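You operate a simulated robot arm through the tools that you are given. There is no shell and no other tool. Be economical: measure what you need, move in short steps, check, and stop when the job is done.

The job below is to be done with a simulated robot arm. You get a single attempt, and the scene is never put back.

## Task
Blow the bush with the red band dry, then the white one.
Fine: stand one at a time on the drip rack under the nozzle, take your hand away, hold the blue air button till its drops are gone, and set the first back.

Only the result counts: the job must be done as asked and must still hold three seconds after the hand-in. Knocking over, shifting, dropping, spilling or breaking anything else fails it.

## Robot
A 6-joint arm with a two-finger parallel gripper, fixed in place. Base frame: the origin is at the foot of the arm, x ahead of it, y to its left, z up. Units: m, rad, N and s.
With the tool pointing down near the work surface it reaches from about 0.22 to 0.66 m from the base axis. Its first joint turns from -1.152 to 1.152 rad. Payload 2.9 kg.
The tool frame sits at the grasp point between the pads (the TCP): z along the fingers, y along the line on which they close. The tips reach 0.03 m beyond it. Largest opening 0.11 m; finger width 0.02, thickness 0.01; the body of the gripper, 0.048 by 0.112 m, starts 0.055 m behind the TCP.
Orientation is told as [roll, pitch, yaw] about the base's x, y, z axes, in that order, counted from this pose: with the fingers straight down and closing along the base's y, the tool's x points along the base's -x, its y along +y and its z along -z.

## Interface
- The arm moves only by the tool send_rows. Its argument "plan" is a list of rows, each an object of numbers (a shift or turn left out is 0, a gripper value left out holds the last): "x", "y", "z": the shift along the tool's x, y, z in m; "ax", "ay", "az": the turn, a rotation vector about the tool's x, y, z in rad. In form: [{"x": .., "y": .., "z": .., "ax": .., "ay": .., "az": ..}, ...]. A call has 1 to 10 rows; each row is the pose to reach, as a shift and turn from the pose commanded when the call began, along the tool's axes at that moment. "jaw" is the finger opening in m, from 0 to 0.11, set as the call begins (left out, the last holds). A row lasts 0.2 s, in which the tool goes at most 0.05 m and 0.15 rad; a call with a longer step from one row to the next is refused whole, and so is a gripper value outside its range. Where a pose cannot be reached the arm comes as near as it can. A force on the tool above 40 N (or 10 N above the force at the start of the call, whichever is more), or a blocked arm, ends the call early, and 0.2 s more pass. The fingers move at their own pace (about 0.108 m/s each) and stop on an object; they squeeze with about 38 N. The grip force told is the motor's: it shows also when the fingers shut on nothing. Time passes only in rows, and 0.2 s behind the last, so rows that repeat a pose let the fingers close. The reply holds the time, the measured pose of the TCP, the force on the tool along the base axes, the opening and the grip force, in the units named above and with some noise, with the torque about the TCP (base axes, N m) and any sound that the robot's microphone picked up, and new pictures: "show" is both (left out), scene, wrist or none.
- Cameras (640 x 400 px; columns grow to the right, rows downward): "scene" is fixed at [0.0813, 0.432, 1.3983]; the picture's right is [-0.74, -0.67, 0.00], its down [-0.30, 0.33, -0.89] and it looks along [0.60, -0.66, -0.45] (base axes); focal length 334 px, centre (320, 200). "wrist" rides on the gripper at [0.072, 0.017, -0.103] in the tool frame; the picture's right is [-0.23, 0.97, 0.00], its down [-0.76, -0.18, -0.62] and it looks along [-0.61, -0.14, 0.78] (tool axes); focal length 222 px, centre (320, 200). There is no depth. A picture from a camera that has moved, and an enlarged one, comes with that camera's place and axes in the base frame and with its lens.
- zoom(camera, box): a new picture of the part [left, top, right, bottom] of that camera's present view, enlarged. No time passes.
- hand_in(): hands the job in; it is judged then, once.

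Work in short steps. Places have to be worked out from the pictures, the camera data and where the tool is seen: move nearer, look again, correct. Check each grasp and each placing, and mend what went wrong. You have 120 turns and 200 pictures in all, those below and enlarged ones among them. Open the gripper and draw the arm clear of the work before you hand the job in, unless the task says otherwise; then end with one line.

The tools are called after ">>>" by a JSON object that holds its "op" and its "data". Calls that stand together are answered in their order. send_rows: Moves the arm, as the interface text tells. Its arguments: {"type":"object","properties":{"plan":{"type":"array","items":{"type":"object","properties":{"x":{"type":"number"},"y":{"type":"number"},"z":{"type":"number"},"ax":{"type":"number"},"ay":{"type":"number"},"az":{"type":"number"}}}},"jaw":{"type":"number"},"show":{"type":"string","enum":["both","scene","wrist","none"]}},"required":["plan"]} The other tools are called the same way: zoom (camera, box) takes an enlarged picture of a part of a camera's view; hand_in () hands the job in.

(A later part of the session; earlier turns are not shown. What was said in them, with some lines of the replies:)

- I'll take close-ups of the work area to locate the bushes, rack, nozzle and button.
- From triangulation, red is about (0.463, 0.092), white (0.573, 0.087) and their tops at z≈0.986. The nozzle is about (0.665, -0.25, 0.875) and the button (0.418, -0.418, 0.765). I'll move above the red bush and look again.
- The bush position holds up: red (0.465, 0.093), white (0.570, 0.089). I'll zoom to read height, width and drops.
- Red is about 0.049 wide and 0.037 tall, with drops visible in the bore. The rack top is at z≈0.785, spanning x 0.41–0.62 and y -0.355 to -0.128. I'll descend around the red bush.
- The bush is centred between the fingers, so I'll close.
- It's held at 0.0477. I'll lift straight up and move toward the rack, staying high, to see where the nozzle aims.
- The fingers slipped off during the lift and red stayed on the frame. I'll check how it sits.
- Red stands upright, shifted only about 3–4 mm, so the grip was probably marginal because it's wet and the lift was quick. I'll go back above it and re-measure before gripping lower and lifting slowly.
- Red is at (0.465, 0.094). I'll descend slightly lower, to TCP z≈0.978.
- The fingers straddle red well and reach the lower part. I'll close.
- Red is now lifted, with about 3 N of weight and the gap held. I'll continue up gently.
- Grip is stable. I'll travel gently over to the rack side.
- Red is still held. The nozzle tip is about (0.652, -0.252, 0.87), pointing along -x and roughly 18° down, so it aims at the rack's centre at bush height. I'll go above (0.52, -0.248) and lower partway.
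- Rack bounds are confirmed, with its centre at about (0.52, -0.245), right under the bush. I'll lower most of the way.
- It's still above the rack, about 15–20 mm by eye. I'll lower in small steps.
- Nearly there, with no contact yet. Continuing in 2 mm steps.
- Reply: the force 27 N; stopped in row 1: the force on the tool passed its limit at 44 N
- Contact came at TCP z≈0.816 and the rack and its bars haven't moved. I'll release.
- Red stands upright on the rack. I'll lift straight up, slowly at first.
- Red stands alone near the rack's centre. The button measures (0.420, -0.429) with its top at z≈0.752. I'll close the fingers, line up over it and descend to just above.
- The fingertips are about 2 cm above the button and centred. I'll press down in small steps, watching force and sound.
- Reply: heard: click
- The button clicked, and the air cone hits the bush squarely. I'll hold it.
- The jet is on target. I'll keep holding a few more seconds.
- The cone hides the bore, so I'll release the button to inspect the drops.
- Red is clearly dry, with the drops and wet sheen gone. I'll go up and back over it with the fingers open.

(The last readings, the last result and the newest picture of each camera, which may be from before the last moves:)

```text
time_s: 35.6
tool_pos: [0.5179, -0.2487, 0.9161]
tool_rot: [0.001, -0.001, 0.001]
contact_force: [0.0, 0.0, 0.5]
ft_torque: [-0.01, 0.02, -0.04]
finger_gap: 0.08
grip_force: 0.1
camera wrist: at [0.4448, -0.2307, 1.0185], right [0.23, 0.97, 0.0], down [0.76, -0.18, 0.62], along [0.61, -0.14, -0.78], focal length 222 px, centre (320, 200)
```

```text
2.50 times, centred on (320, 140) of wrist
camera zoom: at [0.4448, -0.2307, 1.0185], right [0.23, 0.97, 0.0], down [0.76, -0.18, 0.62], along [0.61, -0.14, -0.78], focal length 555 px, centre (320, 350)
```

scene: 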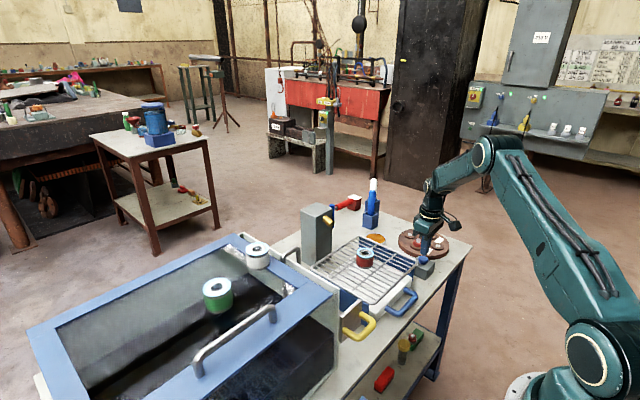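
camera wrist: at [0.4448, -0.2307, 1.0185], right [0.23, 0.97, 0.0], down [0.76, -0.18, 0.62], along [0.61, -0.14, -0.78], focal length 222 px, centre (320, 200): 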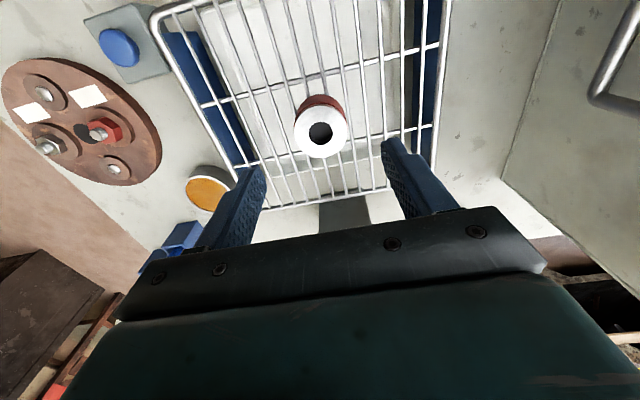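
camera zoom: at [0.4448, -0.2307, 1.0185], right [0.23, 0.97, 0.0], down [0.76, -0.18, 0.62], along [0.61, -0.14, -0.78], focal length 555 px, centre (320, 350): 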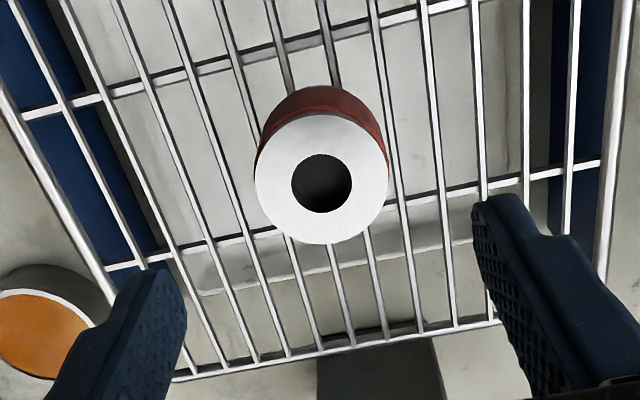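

Red is at (0.521, -0.248). I'll descend around it to TCP z≈0.818.

>>> {"op": "send_rows", "data": {"plan": [{"x": -0.003, "y": 0.001, "z": 0.03}, {"x": -0.003, "y": 0.001, "z": 0.06}, {"x": -0.003, "y": 0.001, "z": 0.08}, {"x": -0.003, "y": 0.001, "z": 0.092}, {"x": -0.003, "y": 0.001, "z": 0.097}], "show": "none"}}

>>> {"op": "send_rows", "data": {"plan": [{}, {}, {}, {}], "jaw": 0.0, "show": "none"}}

>>> {"op": "zoom", "data": {"camera": "scene", "box": [345, 230, 395, 275]}}

```text
time_s: 36.8
tool_pos: [0.5215, -0.2466, 0.8177]
tool_rot: [0.0, -0.003, 0.002]
contact_force: [0.2, -0.3, -0.4]
ft_torque: [0.02, -0.02, -0.04]
finger_gap: 0.0801
grip_force: 0.1
```

```text
time_s: 37.8
tool_pos: [0.5222, -0.2472, 0.8185]
tool_rot: [0.001, -0.002, 0.0]
contact_force: [0.0, 0.2, -0.7]
ft_torque: [0.04, -0.07, -0.01]
finger_gap: 0.0479
grip_force: 38.0
```

```text
8.89 times, centred on (370, 252) of scene
camera zoom: at [0.0813, 0.432, 1.3983], right [-0.74, -0.67, 0.0], down [-0.3, 0.33, -0.89], along [0.6, -0.66, -0.45], focal length 2974 px, centre (-124, -267)
```

zoom: 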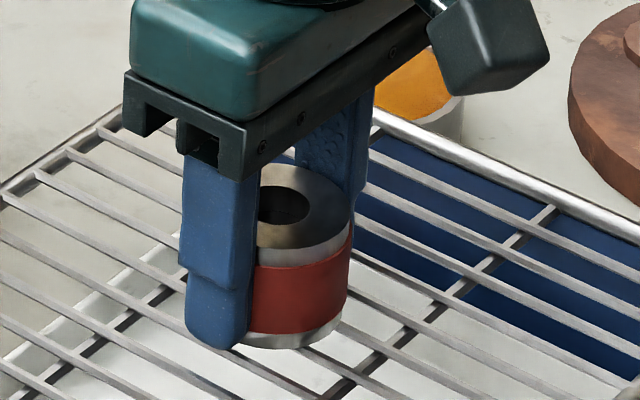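

Gripped. I'll lift slowly.

>>> {"op": "send_rows", "data": {"plan": [{"z": -0.003}, {"z": -0.008}, {"z": -0.016}, {"z": -0.028}, {"z": -0.045}, {"z": -0.07}, {"z": -0.1}, {"z": -0.13}, {"z": -0.16}, {"z": -0.18}], "show": "none"}}

>>> {"op": "send_rows", "data": {"plan": [{"z": -0.02}, {"z": -0.045}, {"z": -0.07}, {"z": -0.08}], "show": "scene"}}

```text
time_s: 40.0
tool_pos: [0.5205, -0.2469, 0.9981]
tool_rot: [-0.001, -0.003, 0.0]
contact_force: [-0.2, -0.6, -3.4]
ft_torque: [-0.01, -0.02, 0.0]
finger_gap: 0.0474
grip_force: 37.9
```

```text
time_s: 41.0
tool_pos: [0.5214, -0.2479, 1.0777]
tool_rot: [-0.001, -0.001, 0.0]
contact_force: [0.3, -0.2, -2.0]
ft_torque: [0.01, 0.03, 0.0]
finger_gap: 0.0479
grip_force: 38.0
```

scene: 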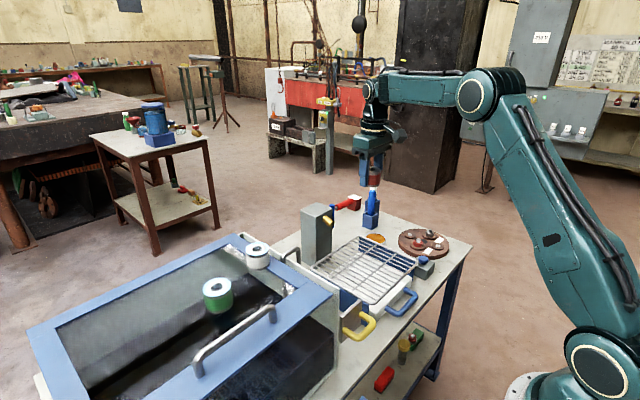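

Held fine. I'll carry it back over its original spot (0.4635, 0.092).

>>> {"op": "send_rows", "data": {"plan": [{"x": 0.003, "y": 0.015}, {"x": 0.009, "y": 0.05}, {"x": 0.016, "y": 0.09}, {"x": 0.023, "y": 0.13}, {"x": 0.03, "y": 0.17}, {"x": 0.037, "y": 0.21}, {"x": 0.044, "y": 0.25}, {"x": 0.051, "y": 0.29}, {"x": 0.056, "y": 0.325}, {"x": 0.0575, "y": 0.34}], "show": "none"}}

>>> {"op": "send_rows", "data": {"plan": [{"z": 0.02}, {"z": 0.045}, {"z": 0.065}, {"z": 0.078}, {"z": 0.082}], "show": "wrist"}}

>>> {"op": "zoom", "data": {"camera": "scene", "box": [190, 230, 320, 312]}}

```text
time_s: 43.2
tool_pos: [0.4656, 0.0925, 1.0775]
tool_rot: [0.0, -0.002, 0.0]
contact_force: [0.1, 0.2, -3.2]
ft_torque: [-0.02, -0.04, 0.0]
finger_gap: 0.0478
grip_force: 38.3
```

```text
time_s: 44.4
tool_pos: [0.4657, 0.0922, 0.996]
tool_rot: [0.001, 0.0, -0.002]
contact_force: [-1.3, 0.9, -2.6]
ft_torque: [-0.01, 0.01, -0.01]
finger_gap: 0.0479
grip_force: 38.5
camera wrist: at [0.3918, 0.1105, 1.0985], right [0.23, 0.97, 0.0], down [0.76, -0.18, 0.62], along [0.61, -0.14, -0.78], focal length 222 px, centre (320, 200)
```

wrist: 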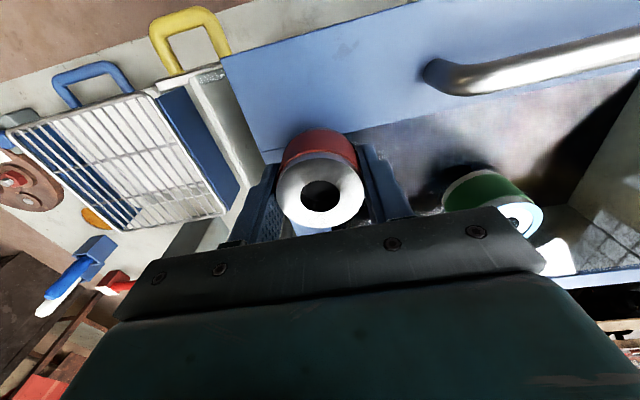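

```text
4.88 times, centred on (255, 271) of scene
camera zoom: at [0.0813, 0.432, 1.3983], right [-0.74, -0.67, 0.0], down [-0.3, 0.33, -0.89], along [0.6, -0.66, -0.45], focal length 1632 px, centre (637, -146)
```

zoom: 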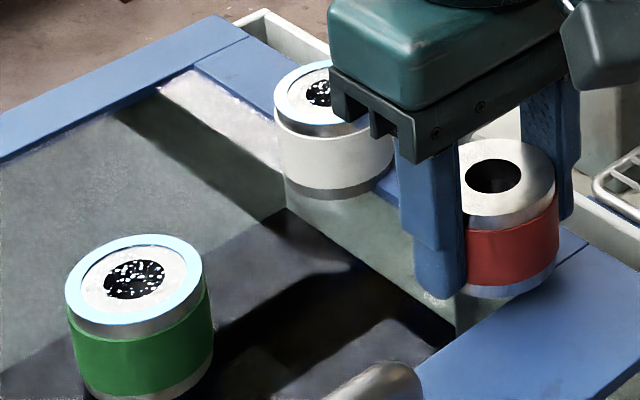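

Nearly above the original spot, needing about 2 mm correction toward -x. I'll apply that and lower in small steps.

>>> {"op": "send_rows", "data": {"plan": [{"x": 0.002, "y": -0.001, "z": 0.003}, {"x": 0.002, "y": -0.001, "z": 0.007}, {"x": 0.002, "y": -0.001, "z": 0.011}, {"x": 0.002, "y": -0.001, "z": 0.012}], "show": "none"}}

>>> {"op": "send_rows", "data": {"plan": [{"z": 0.0015}], "show": "none"}}

>>> {"op": "zoom", "data": {"camera": "scene", "box": [190, 230, 320, 312]}}

```text
time_s: 45.4
tool_pos: [0.4616, 0.0916, 0.9828]
tool_rot: [0.0, -0.001, 0.0]
contact_force: [0.2, -0.1, -3.1]
ft_torque: [0.0, 0.0, 0.04]
finger_gap: 0.0477
grip_force: 37.9
```

```text
time_s: 45.8
tool_pos: [0.4632, 0.0918, 0.9807]
tool_rot: [0.002, -0.002, 0.001]
contact_force: [0.3, 0.4, -3.2]
ft_torque: [-0.02, 0.02, -0.02]
finger_gap: 0.0477
grip_force: 37.5
```

```text
4.88 times, centred on (255, 271) of scene
camera zoom: at [0.0813, 0.432, 1.3983], right [-0.74, -0.67, 0.0], down [-0.3, 0.33, -0.89], along [0.6, -0.66, -0.45], focal length 1632 px, centre (637, -146)
```

zoom: 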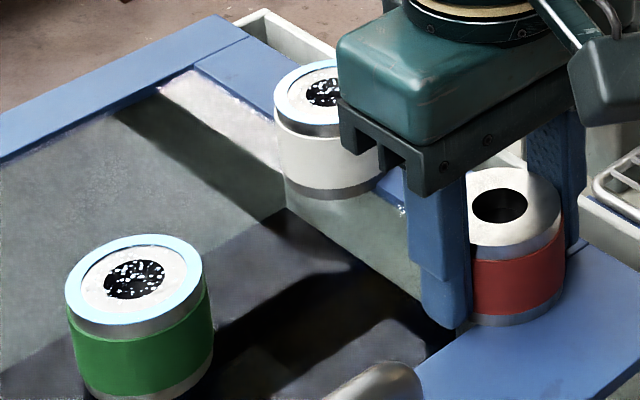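

The bush now lines up with its original place within about 1 mm. I'll take a couple more tiny steps to find contact.

>>> {"op": "send_rows", "data": {"plan": [{"z": 0.0015}], "show": "none"}}

>>> {"op": "send_rows", "data": {"plan": [{"z": 0.001}], "show": "none"}}

```text
time_s: 46.2
tool_pos: [0.4631, 0.0915, 0.9805]
tool_rot: [0.001, -0.003, 0.0]
contact_force: [0.8, -1.1, -3.9]
ft_torque: [0.02, 0.01, -0.03]
finger_gap: 0.0478
grip_force: 37.9
```

```text
time_s: 46.6
tool_pos: [0.4632, 0.0915, 0.9793]
tool_rot: [0.0, -0.001, 0.002]
contact_force: [-1.9, 0.1, 1.6]
ft_torque: [-0.03, -0.03, -0.02]
finger_gap: 0.0477
grip_force: 38.7
```

Contact: the net force turned positive. I'll release, then rise slowly.

>>> {"op": "send_rows", "data": {"plan": [{}, {}], "jaw": 0.08, "show": "none"}}

>>> {"op": "send_rows", "data": {"plan": [{"z": -0.005}, {"z": -0.02}, {"z": -0.045}, {"z": -0.08}, {"z": -0.11}, {"z": -0.14}], "show": "wrist"}}

>>> {"op": "zoom", "data": {"camera": "scene", "box": [190, 230, 320, 312]}}

```text
time_s: 47.2
tool_pos: [0.4631, 0.0904, 0.978]
tool_rot: [-0.001, -0.001, 0.0]
contact_force: [-0.7, 0.3, 0.5]
ft_torque: [-0.01, 0.02, -0.01]
finger_gap: 0.0801
grip_force: 0.1
```

```text
time_s: 48.6
tool_pos: [0.4613, 0.0917, 1.1205]
tool_rot: [0.0, -0.001, 0.0]
contact_force: [-0.9, -0.3, 0.0]
ft_torque: [0.03, -0.01, 0.0]
finger_gap: 0.0798
grip_force: 0.0
camera wrist: at [0.389, 0.1096, 1.2238], right [0.23, 0.97, 0.0], down [0.76, -0.18, 0.62], along [0.61, -0.14, -0.78], focal length 222 px, centre (320, 200)
```

wrist: 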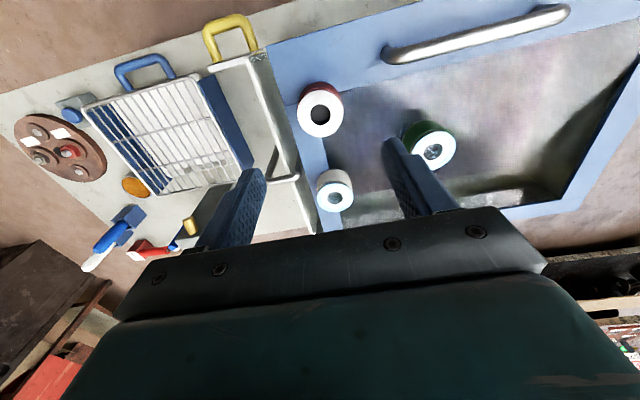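

```text
4.88 times, centred on (255, 271) of scene
camera zoom: at [0.0813, 0.432, 1.3983], right [-0.74, -0.67, 0.0], down [-0.3, 0.33, -0.89], along [0.6, -0.66, -0.45], focal length 1632 px, centre (637, -146)
```

zoom: 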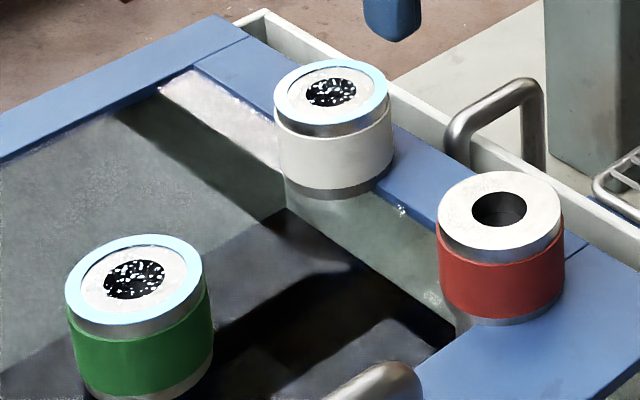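

Red is back in its place, dry and upright. Next I'll position over white at about (0.570, 0.089) and re-measure.

>>> {"op": "send_rows", "data": {"plan": [{"x": -0.03, "y": -0.002}, {"x": -0.07, "y": -0.002}, {"x": -0.107, "y": -0.002}, {"x": -0.107, "y": -0.002, "z": 0.03}, {"x": -0.107, "y": -0.002, "z": 0.06}, {"x": -0.107, "y": -0.002, "z": 0.06}], "jaw": 0.08, "show": "wrist"}}

>>> {"op": "zoom", "data": {"camera": "wrist", "box": [240, 60, 400, 220]}}

```text
time_s: 50.0
tool_pos: [0.5709, 0.0885, 1.0589]
tool_rot: [0.001, -0.002, 0.0]
contact_force: [0.0, -0.4, -0.2]
ft_torque: [-0.02, 0.02, 0.03]
finger_gap: 0.0796
grip_force: 0.0
camera wrist: at [0.4973, 0.1072, 1.1621], right [0.23, 0.97, 0.0], down [0.76, -0.18, 0.62], along [0.61, -0.14, -0.78], focal length 222 px, centre (320, 200)
```

wrist: 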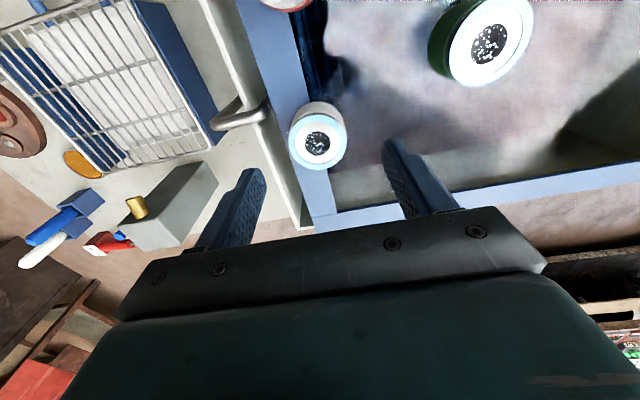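

```text
2.50 times, centred on (320, 140) of wrist
camera zoom: at [0.4973, 0.1072, 1.1621], right [0.23, 0.97, 0.0], down [0.76, -0.18, 0.62], along [0.61, -0.14, -0.78], focal length 555 px, centre (320, 350)
```

zoom: 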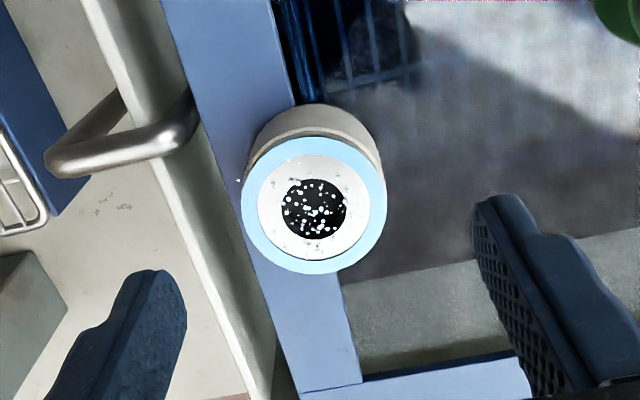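

White is at (0.573, 0.088). I'll descend around it.

>>> {"op": "send_rows", "data": {"plan": [{"x": -0.0025, "z": 0.03}, {"x": -0.0025, "z": 0.055}, {"x": -0.0025, "z": 0.07}, {"x": -0.0025, "z": 0.077}, {"x": -0.0025, "z": 0.0805}], "jaw": 0.075, "show": "wrist"}}

>>> {"op": "zoom", "data": {"camera": "scene", "box": [190, 210, 320, 292]}}

```text
time_s: 51.2
tool_pos: [0.5736, 0.088, 0.9795]
tool_rot: [0.001, -0.001, 0.001]
contact_force: [-0.7, -0.6, 0.6]
ft_torque: [-0.02, -0.02, 0.0]
finger_gap: 0.075
grip_force: 0.1
camera wrist: at [0.4992, 0.1077, 1.083], right [0.23, 0.97, 0.0], down [0.76, -0.18, 0.62], along [0.61, -0.14, -0.78], focal length 222 px, centre (320, 200)
```

wrist: 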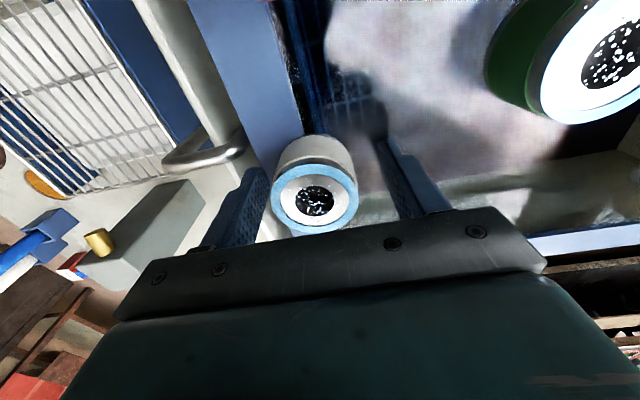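

```text
4.88 times, centred on (255, 251) of scene
camera zoom: at [0.0813, 0.432, 1.3983], right [-0.74, -0.67, 0.0], down [-0.3, 0.33, -0.89], along [0.6, -0.66, -0.45], focal length 1632 px, centre (637, -49)
```

zoom: 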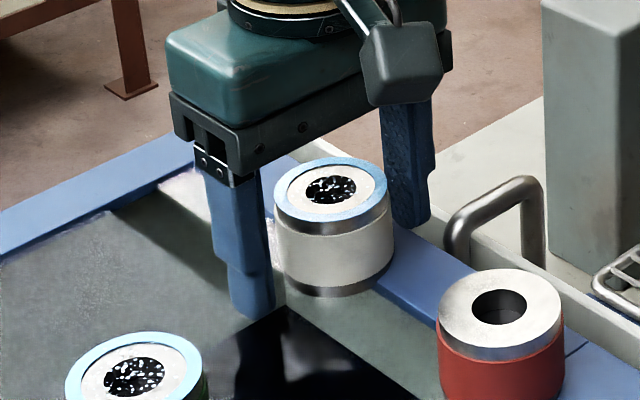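

White is centred between the fingers. I'll close and do a slow test lift.

>>> {"op": "send_rows", "data": {"plan": [{}, {}, {}, {}], "jaw": 0.0, "show": "none"}}

>>> {"op": "send_rows", "data": {"plan": [{"z": -0.002}, {"z": -0.004}, {"z": -0.006}, {"z": -0.008}, {"z": -0.01}], "show": "none"}}

>>> {"op": "zoom", "data": {"camera": "scene", "box": [190, 210, 320, 292]}}

```text
time_s: 52.2
tool_pos: [0.5729, 0.09, 0.9803]
tool_rot: [0.001, -0.002, 0.001]
contact_force: [0.6, -0.3, -0.9]
ft_torque: [-0.03, 0.02, 0.01]
finger_gap: 0.048
grip_force: 38.2
```

```text
time_s: 53.4
tool_pos: [0.5716, 0.089, 0.9895]
tool_rot: [-0.001, -0.003, 0.001]
contact_force: [-0.3, 0.1, -3.8]
ft_torque: [0.03, 0.03, 0.0]
finger_gap: 0.0482
grip_force: 38.2
```

```text
4.88 times, centred on (255, 251) of scene
camera zoom: at [0.0813, 0.432, 1.3983], right [-0.74, -0.67, 0.0], down [-0.3, 0.33, -0.89], along [0.6, -0.66, -0.45], focal length 1632 px, centre (637, -49)
```

zoom: 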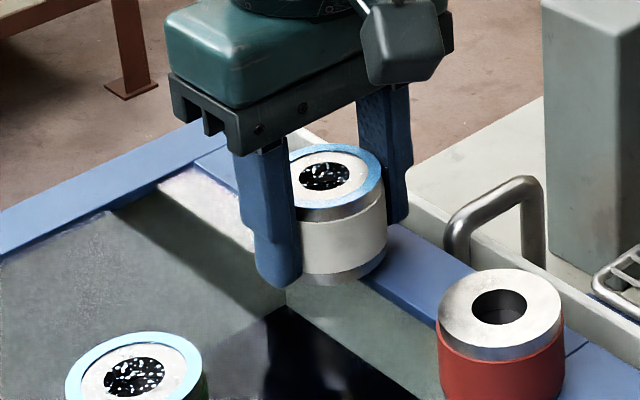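

White is lifted securely. I'll go up gently and then over to the rack.

>>> {"op": "send_rows", "data": {"plan": [{"z": -0.005}, {"z": -0.012}, {"z": -0.02}, {"z": -0.03}, {"z": -0.04}, {"z": -0.05}, {"z": -0.06}, {"z": -0.07}, {"z": -0.08}, {"z": -0.085}], "show": "none"}}

>>> {"op": "send_rows", "data": {"plan": [{"x": 0.002, "y": -0.012}, {"x": 0.006, "y": -0.042}, {"x": 0.012, "y": -0.082}, {"x": 0.018, "y": -0.122}, {"x": 0.024, "y": -0.165}, {"x": 0.031, "y": -0.21}, {"x": 0.038, "y": -0.25}, {"x": 0.045, "y": -0.29}, {"x": 0.05, "y": -0.325}, {"x": 0.0515, "y": -0.3375}], "show": "wrist"}}

```text
time_s: 55.6
tool_pos: [0.5717, 0.0891, 1.0731]
tool_rot: [0.001, -0.001, -0.001]
contact_force: [-0.6, -0.1, -2.7]
ft_torque: [-0.04, 0.0, -0.03]
finger_gap: 0.0479
grip_force: 38.0
```

```text
time_s: 57.8
tool_pos: [0.5199, -0.2494, 1.0751]
tool_rot: [0.001, -0.001, 0.002]
contact_force: [-0.4, -0.2, -2.8]
ft_torque: [0.02, -0.01, -0.02]
finger_gap: 0.0483
grip_force: 38.1
camera wrist: at [0.4471, -0.2311, 1.1776], right [0.23, 0.97, 0.0], down [0.76, -0.18, 0.62], along [0.61, -0.14, -0.78], focal length 222 px, centre (320, 200)
```

wrist: 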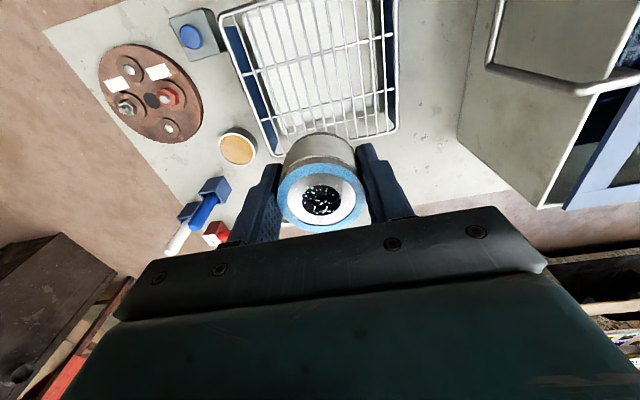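

It's in the right spot above the rack. I'll lower to just above contact, to TCP z≈0.822.

>>> {"op": "send_rows", "data": {"plan": [{"z": 0.02}, {"z": 0.055}, {"z": 0.095}, {"z": 0.135}, {"z": 0.17}, {"z": 0.2}, {"z": 0.225}, {"z": 0.24}, {"z": 0.249}, {"z": 0.253}], "show": "none"}}

>>> {"op": "send_rows", "data": {"plan": [{"z": 0.002}, {"z": 0.003}], "show": "none"}}

>>> {"op": "zoom", "data": {"camera": "scene", "box": [345, 230, 395, 275]}}

```text
time_s: 60.0
tool_pos: [0.5215, -0.2473, 0.8216]
tool_rot: [0.0, -0.002, 0.001]
contact_force: [-0.3, -0.7, -2.6]
ft_torque: [-0.01, 0.0, -0.03]
finger_gap: 0.0482
grip_force: 37.4
```

```text
time_s: 60.6
tool_pos: [0.5206, -0.2492, 0.8194]
tool_rot: [-0.001, -0.001, 0.001]
contact_force: [0.2, -0.3, -3.5]
ft_torque: [0.01, 0.03, -0.03]
finger_gap: 0.0482
grip_force: 38.3
```

```text
8.89 times, centred on (370, 252) of scene
camera zoom: at [0.0813, 0.432, 1.3983], right [-0.74, -0.67, 0.0], down [-0.3, 0.33, -0.89], along [0.6, -0.66, -0.45], focal length 2974 px, centre (-124, -267)
```

zoom: 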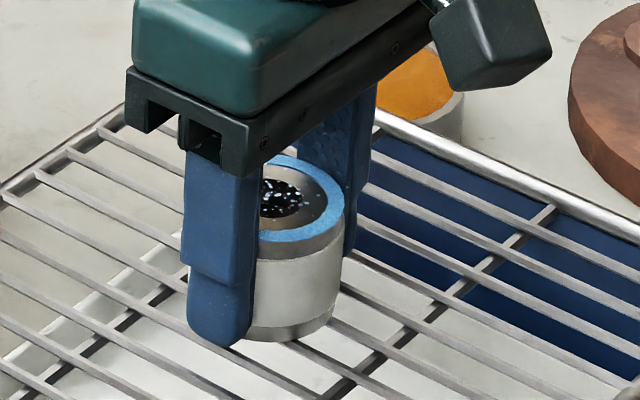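

Just above the bars. I'll take 1.5 mm steps to contact.

>>> {"op": "send_rows", "data": {"plan": [{"z": 0.0015}], "show": "none"}}

>>> {"op": "send_rows", "data": {"plan": [{"z": 0.001}], "show": "none"}}

```text
time_s: 61.0
tool_pos: [0.52, -0.2476, 0.8183]
tool_rot: [-0.001, 0.0, 0.0]
contact_force: [-1.8, 1.4, 1.2]
ft_torque: [0.07, 0.12, -0.02]
finger_gap: 0.0483
grip_force: 38.3
```

```text
time_s: 61.4
tool_pos: [0.5221, -0.2483, 0.8175]
tool_rot: [-0.001, -0.003, -0.001]
contact_force: [-7.5, 0.7, 18.5]
ft_torque: [0.22, 0.58, 0.08]
finger_gap: 0.0482
grip_force: 37.8
```

Contact at about 0.8175. I'll release, rise, and head to the button as before.

>>> {"op": "send_rows", "data": {"plan": [{"z": -0.001}, {"z": -0.001}], "jaw": 0.08, "show": "none"}}

>>> {"op": "send_rows", "data": {"plan": [{"z": -0.005}, {"z": -0.015}, {"z": -0.035}, {"z": -0.06}, {"z": -0.09}, {"z": -0.117}, {"z": -0.117, "x": 0.025, "y": -0.045}, {"z": -0.117, "x": 0.05, "y": -0.09}, {"z": -0.117, "x": 0.075, "y": -0.13}, {"z": -0.117, "x": 0.097, "y": -0.15}], "show": "wrist"}}

>>> {"op": "zoom", "data": {"camera": "scene", "box": [310, 200, 460, 310]}}

```text
time_s: 62.0
tool_pos: [0.5218, -0.2479, 0.8169]
tool_rot: [0.0, -0.002, -0.001]
contact_force: [0.5, -0.4, 0.1]
ft_torque: [-0.01, 0.0, 0.0]
finger_gap: 0.0799
grip_force: 0.1
```

```text
refused: row 7 steps farther than a row can; nothing moved
```

```text
3.64 times, centred on (385, 255) of scene
camera zoom: at [0.0813, 0.432, 1.3983], right [-0.74, -0.67, 0.0], down [-0.3, 0.33, -0.89], along [0.6, -0.66, -0.45], focal length 1216 px, centre (84, 0)
```

zoom: 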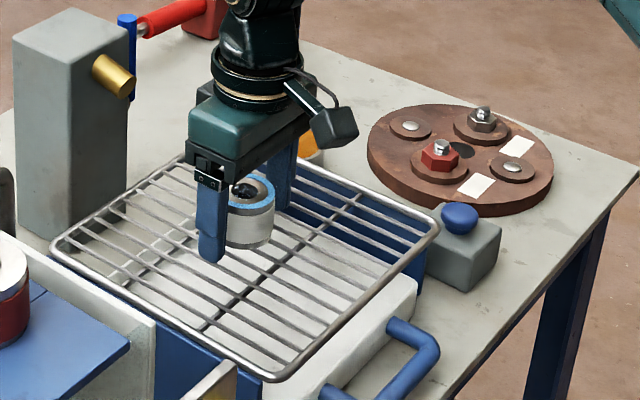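

White stands on the rack with the fingers open. The last move was refused because one step was too long, so I'll redo it with shorter steps.

>>> {"op": "send_rows", "data": {"plan": [{"z": -0.005}, {"z": -0.015}, {"z": -0.035}, {"z": -0.06}, {"z": -0.09}, {"z": -0.115}, {"z": -0.115, "x": 0.025, "y": -0.04}, {"z": -0.115, "x": 0.05, "y": -0.08}, {"z": -0.115, "x": 0.075, "y": -0.12}, {"z": -0.115, "x": 0.098, "y": -0.15}], "show": "wrist"}}

>>> {"op": "zoom", "data": {"camera": "scene", "box": [310, 200, 460, 310]}}

```text
time_s: 64.2
tool_pos: [0.4197, -0.3998, 0.9326]
tool_rot: [-0.002, -0.003, -0.001]
contact_force: [0.7, -0.5, 0.2]
ft_torque: [0.0, 0.0, 0.0]
finger_gap: 0.0801
grip_force: 0.1
camera wrist: at [0.3479, -0.3823, 1.0353], right [0.23, 0.97, 0.0], down [0.76, -0.18, 0.62], along [0.61, -0.14, -0.78], focal length 222 px, centre (320, 200)
```

wrist: 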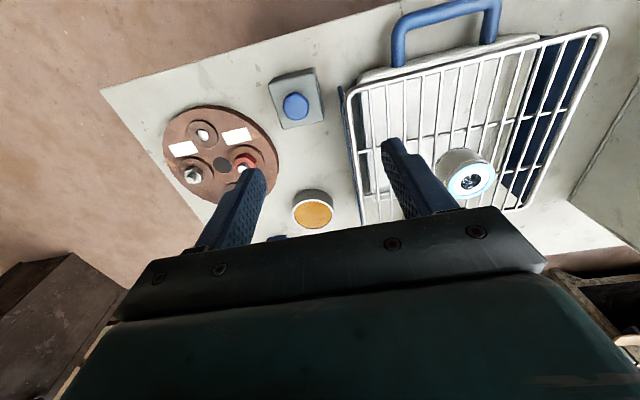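

```text
3.64 times, centred on (385, 255) of scene
camera zoom: at [0.0813, 0.432, 1.3983], right [-0.74, -0.67, 0.0], down [-0.3, 0.33, -0.89], along [0.6, -0.66, -0.45], focal length 1216 px, centre (84, 0)
```

zoom: 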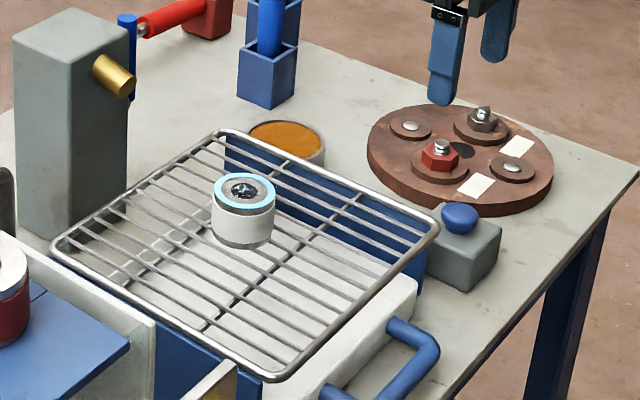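

White is upright at the same spot red was. I'll go to the button at (0.420, -0.430), closed, down to 0.804 and then press to 0.7845.

>>> {"op": "send_rows", "data": {"plan": [{"x": -0.0005, "y": -0.03}, {"x": -0.0005, "y": -0.03, "z": 0.03}, {"x": -0.0005, "y": -0.03, "z": 0.06}, {"x": -0.0005, "y": -0.03, "z": 0.09}, {"x": -0.0005, "y": -0.03, "z": 0.115}, {"x": -0.0005, "y": -0.03, "z": 0.128}], "jaw": 0, "show": "none"}}

>>> {"op": "send_rows", "data": {"plan": [{"z": 0.008}, {"z": 0.013}, {"z": 0.017}, {"z": 0.02}], "show": "none"}}

>>> {"op": "zoom", "data": {"camera": "scene", "box": [310, 200, 460, 310]}}

```text
time_s: 65.6
tool_pos: [0.4246, -0.4278, 0.8039]
tool_rot: [0.001, -0.001, 0.0]
contact_force: [-0.4, 0.8, -0.3]
ft_torque: [0.0, 0.03, -0.02]
finger_gap: 0.0002
grip_force: 37.7
```

```text
time_s: 66.6
tool_pos: [0.4255, -0.4288, 0.7843]
tool_rot: [-0.002, 0.0, -0.001]
contact_force: [0.5, 0.0, 2.3]
ft_torque: [-0.03, -0.01, 0.06]
finger_gap: 0.0
grip_force: 37.3
heard: click
```

```text
3.64 times, centred on (385, 255) of scene
camera zoom: at [0.0813, 0.432, 1.3983], right [-0.74, -0.67, 0.0], down [-0.3, 0.33, -0.89], along [0.6, -0.66, -0.45], focal length 1216 px, centre (84, 0)
```

zoom: 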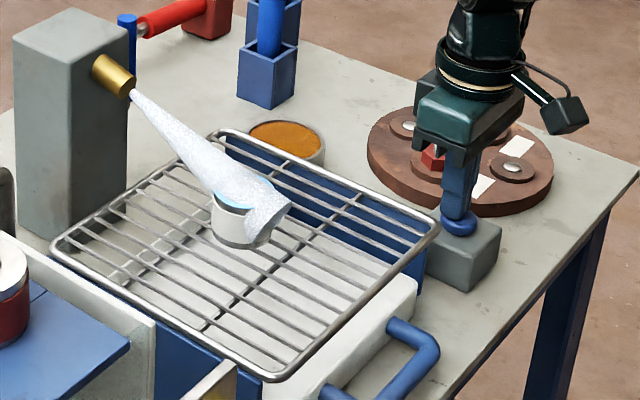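

Air is on and hitting white. I'll hold for the same time as before.

>>> {"op": "send_rows", "data": {"plan": [{}, {}, {}, {}, {}, {}, {}, {}, {}, {}], "show": "none"}}

>>> {"op": "send_rows", "data": {"plan": [{}, {}, {}, {}, {}, {}, {}, {}, {}, {}], "show": "none"}}

>>> {"op": "send_rows", "data": {"plan": [{}, {}, {}, {}, {}, {}, {}, {}, {}, {}], "show": "none"}}

>>> {"op": "send_rows", "data": {"plan": [{"z": -0.01}, {"z": -0.03}], "show": "none"}}

>>> {"op": "zoom", "data": {"camera": "scene", "box": [345, 230, 395, 275]}}

```text
time_s: 68.8
tool_pos: [0.4243, -0.4273, 0.7843]
tool_rot: [0.002, -0.002, 0.0]
contact_force: [1.2, -1.0, 3.2]
ft_torque: [0.0, 0.01, -0.02]
finger_gap: 0.0
grip_force: 37.5
```

```text
time_s: 71.0
tool_pos: [0.4245, -0.428, 0.7844]
tool_rot: [0.0, -0.003, -0.001]
contact_force: [-1.2, -0.6, 2.9]
ft_torque: [-0.01, 0.0, -0.04]
finger_gap: 0.0002
grip_force: 37.3
```

```text
time_s: 73.2
tool_pos: [0.4249, -0.4269, 0.7847]
tool_rot: [0.001, -0.002, -0.001]
contact_force: [0.5, 0.5, 2.8]
ft_torque: [-0.02, 0.04, 0.0]
finger_gap: 0.0
grip_force: 37.1
```

```text
time_s: 73.8
tool_pos: [0.4235, -0.4282, 0.8141]
tool_rot: [0.001, -0.001, 0.002]
contact_force: [-0.3, 0.9, -0.4]
ft_torque: [-0.02, -0.03, 0.02]
finger_gap: 0.0001
grip_force: 37.7
```

```text
8.89 times, centred on (370, 252) of scene
camera zoom: at [0.0813, 0.432, 1.3983], right [-0.74, -0.67, 0.0], down [-0.3, 0.33, -0.89], along [0.6, -0.66, -0.45], focal length 2974 px, centre (-124, -267)
```

zoom: 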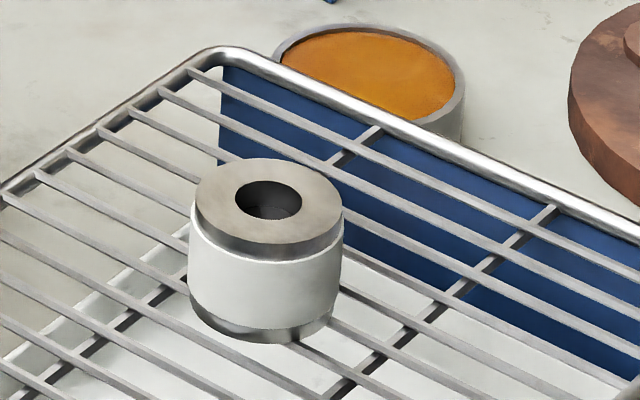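

White is dry too. Only the first was to be set back, so white stays on the rack. I'll raise the arm clear, open the gripper and check the whole scene.

>>> {"op": "send_rows", "data": {"plan": [{"z": -0.04}, {"z": -0.085}, {"z": -0.13}, {"z": -0.175}, {"z": -0.22}, {"z": -0.26}, {"z": -0.3}, {"z": -0.3}], "show": "none"}}

>>> {"op": "send_rows", "data": {"plan": [{}, {}, {}], "jaw": 0.1, "show": "scene"}}

>>> {"op": "zoom", "data": {"camera": "scene", "box": [180, 170, 480, 358]}}

```text
time_s: 75.6
tool_pos: [0.4231, -0.4272, 1.1148]
tool_rot: [0.001, -0.003, 0.0]
contact_force: [0.2, -0.7, 0.5]
ft_torque: [0.01, -0.02, 0.0]
finger_gap: 0.0
grip_force: 37.7
```

```text
time_s: 76.4
tool_pos: [0.4226, -0.4282, 1.1141]
tool_rot: [0.001, -0.002, -0.001]
contact_force: [0.1, -0.3, -0.1]
ft_torque: [0.03, -0.01, -0.02]
finger_gap: 0.1001
grip_force: 0.0
```

scene: 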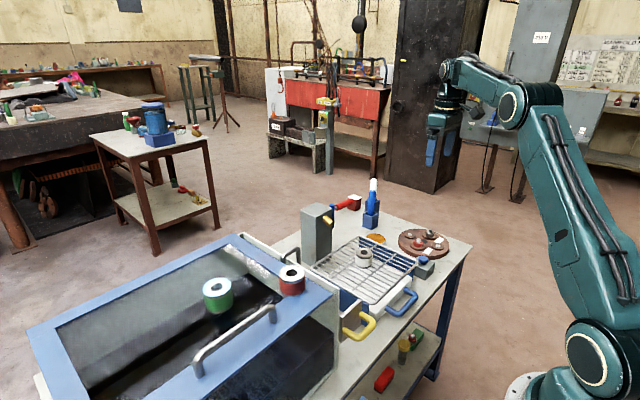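

```text
2.13 times, centred on (330, 264) of scene
camera zoom: at [0.0813, 0.432, 1.3983], right [-0.74, -0.67, 0.0], down [-0.3, 0.33, -0.89], along [0.6, -0.66, -0.45], focal length 712 px, centre (299, 64)
```

zoom: 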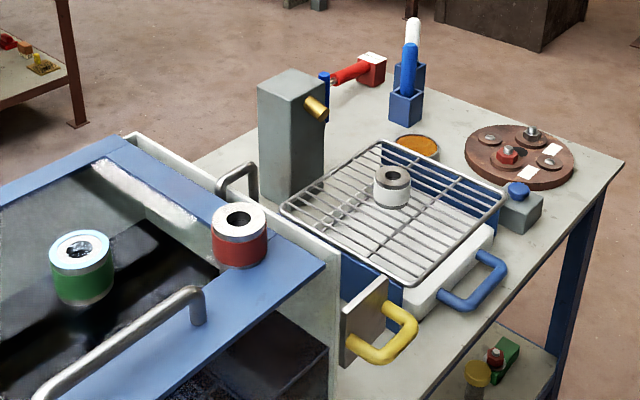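

Red is dry and back in its place, white is dry on the rack, everything else is undisturbed and the arm is clear. I'm handing in.

>>> {"op": "hand_in", "data": {}}

```text
The job is handed in.
```

Both bushes are blown dry: the red-banded one first, now back in its place within about 2 mm, and the white one after it, left standing on the drip rack; my first grip on the red one slipped and nudged it 3–4 mm, but nothing fell.
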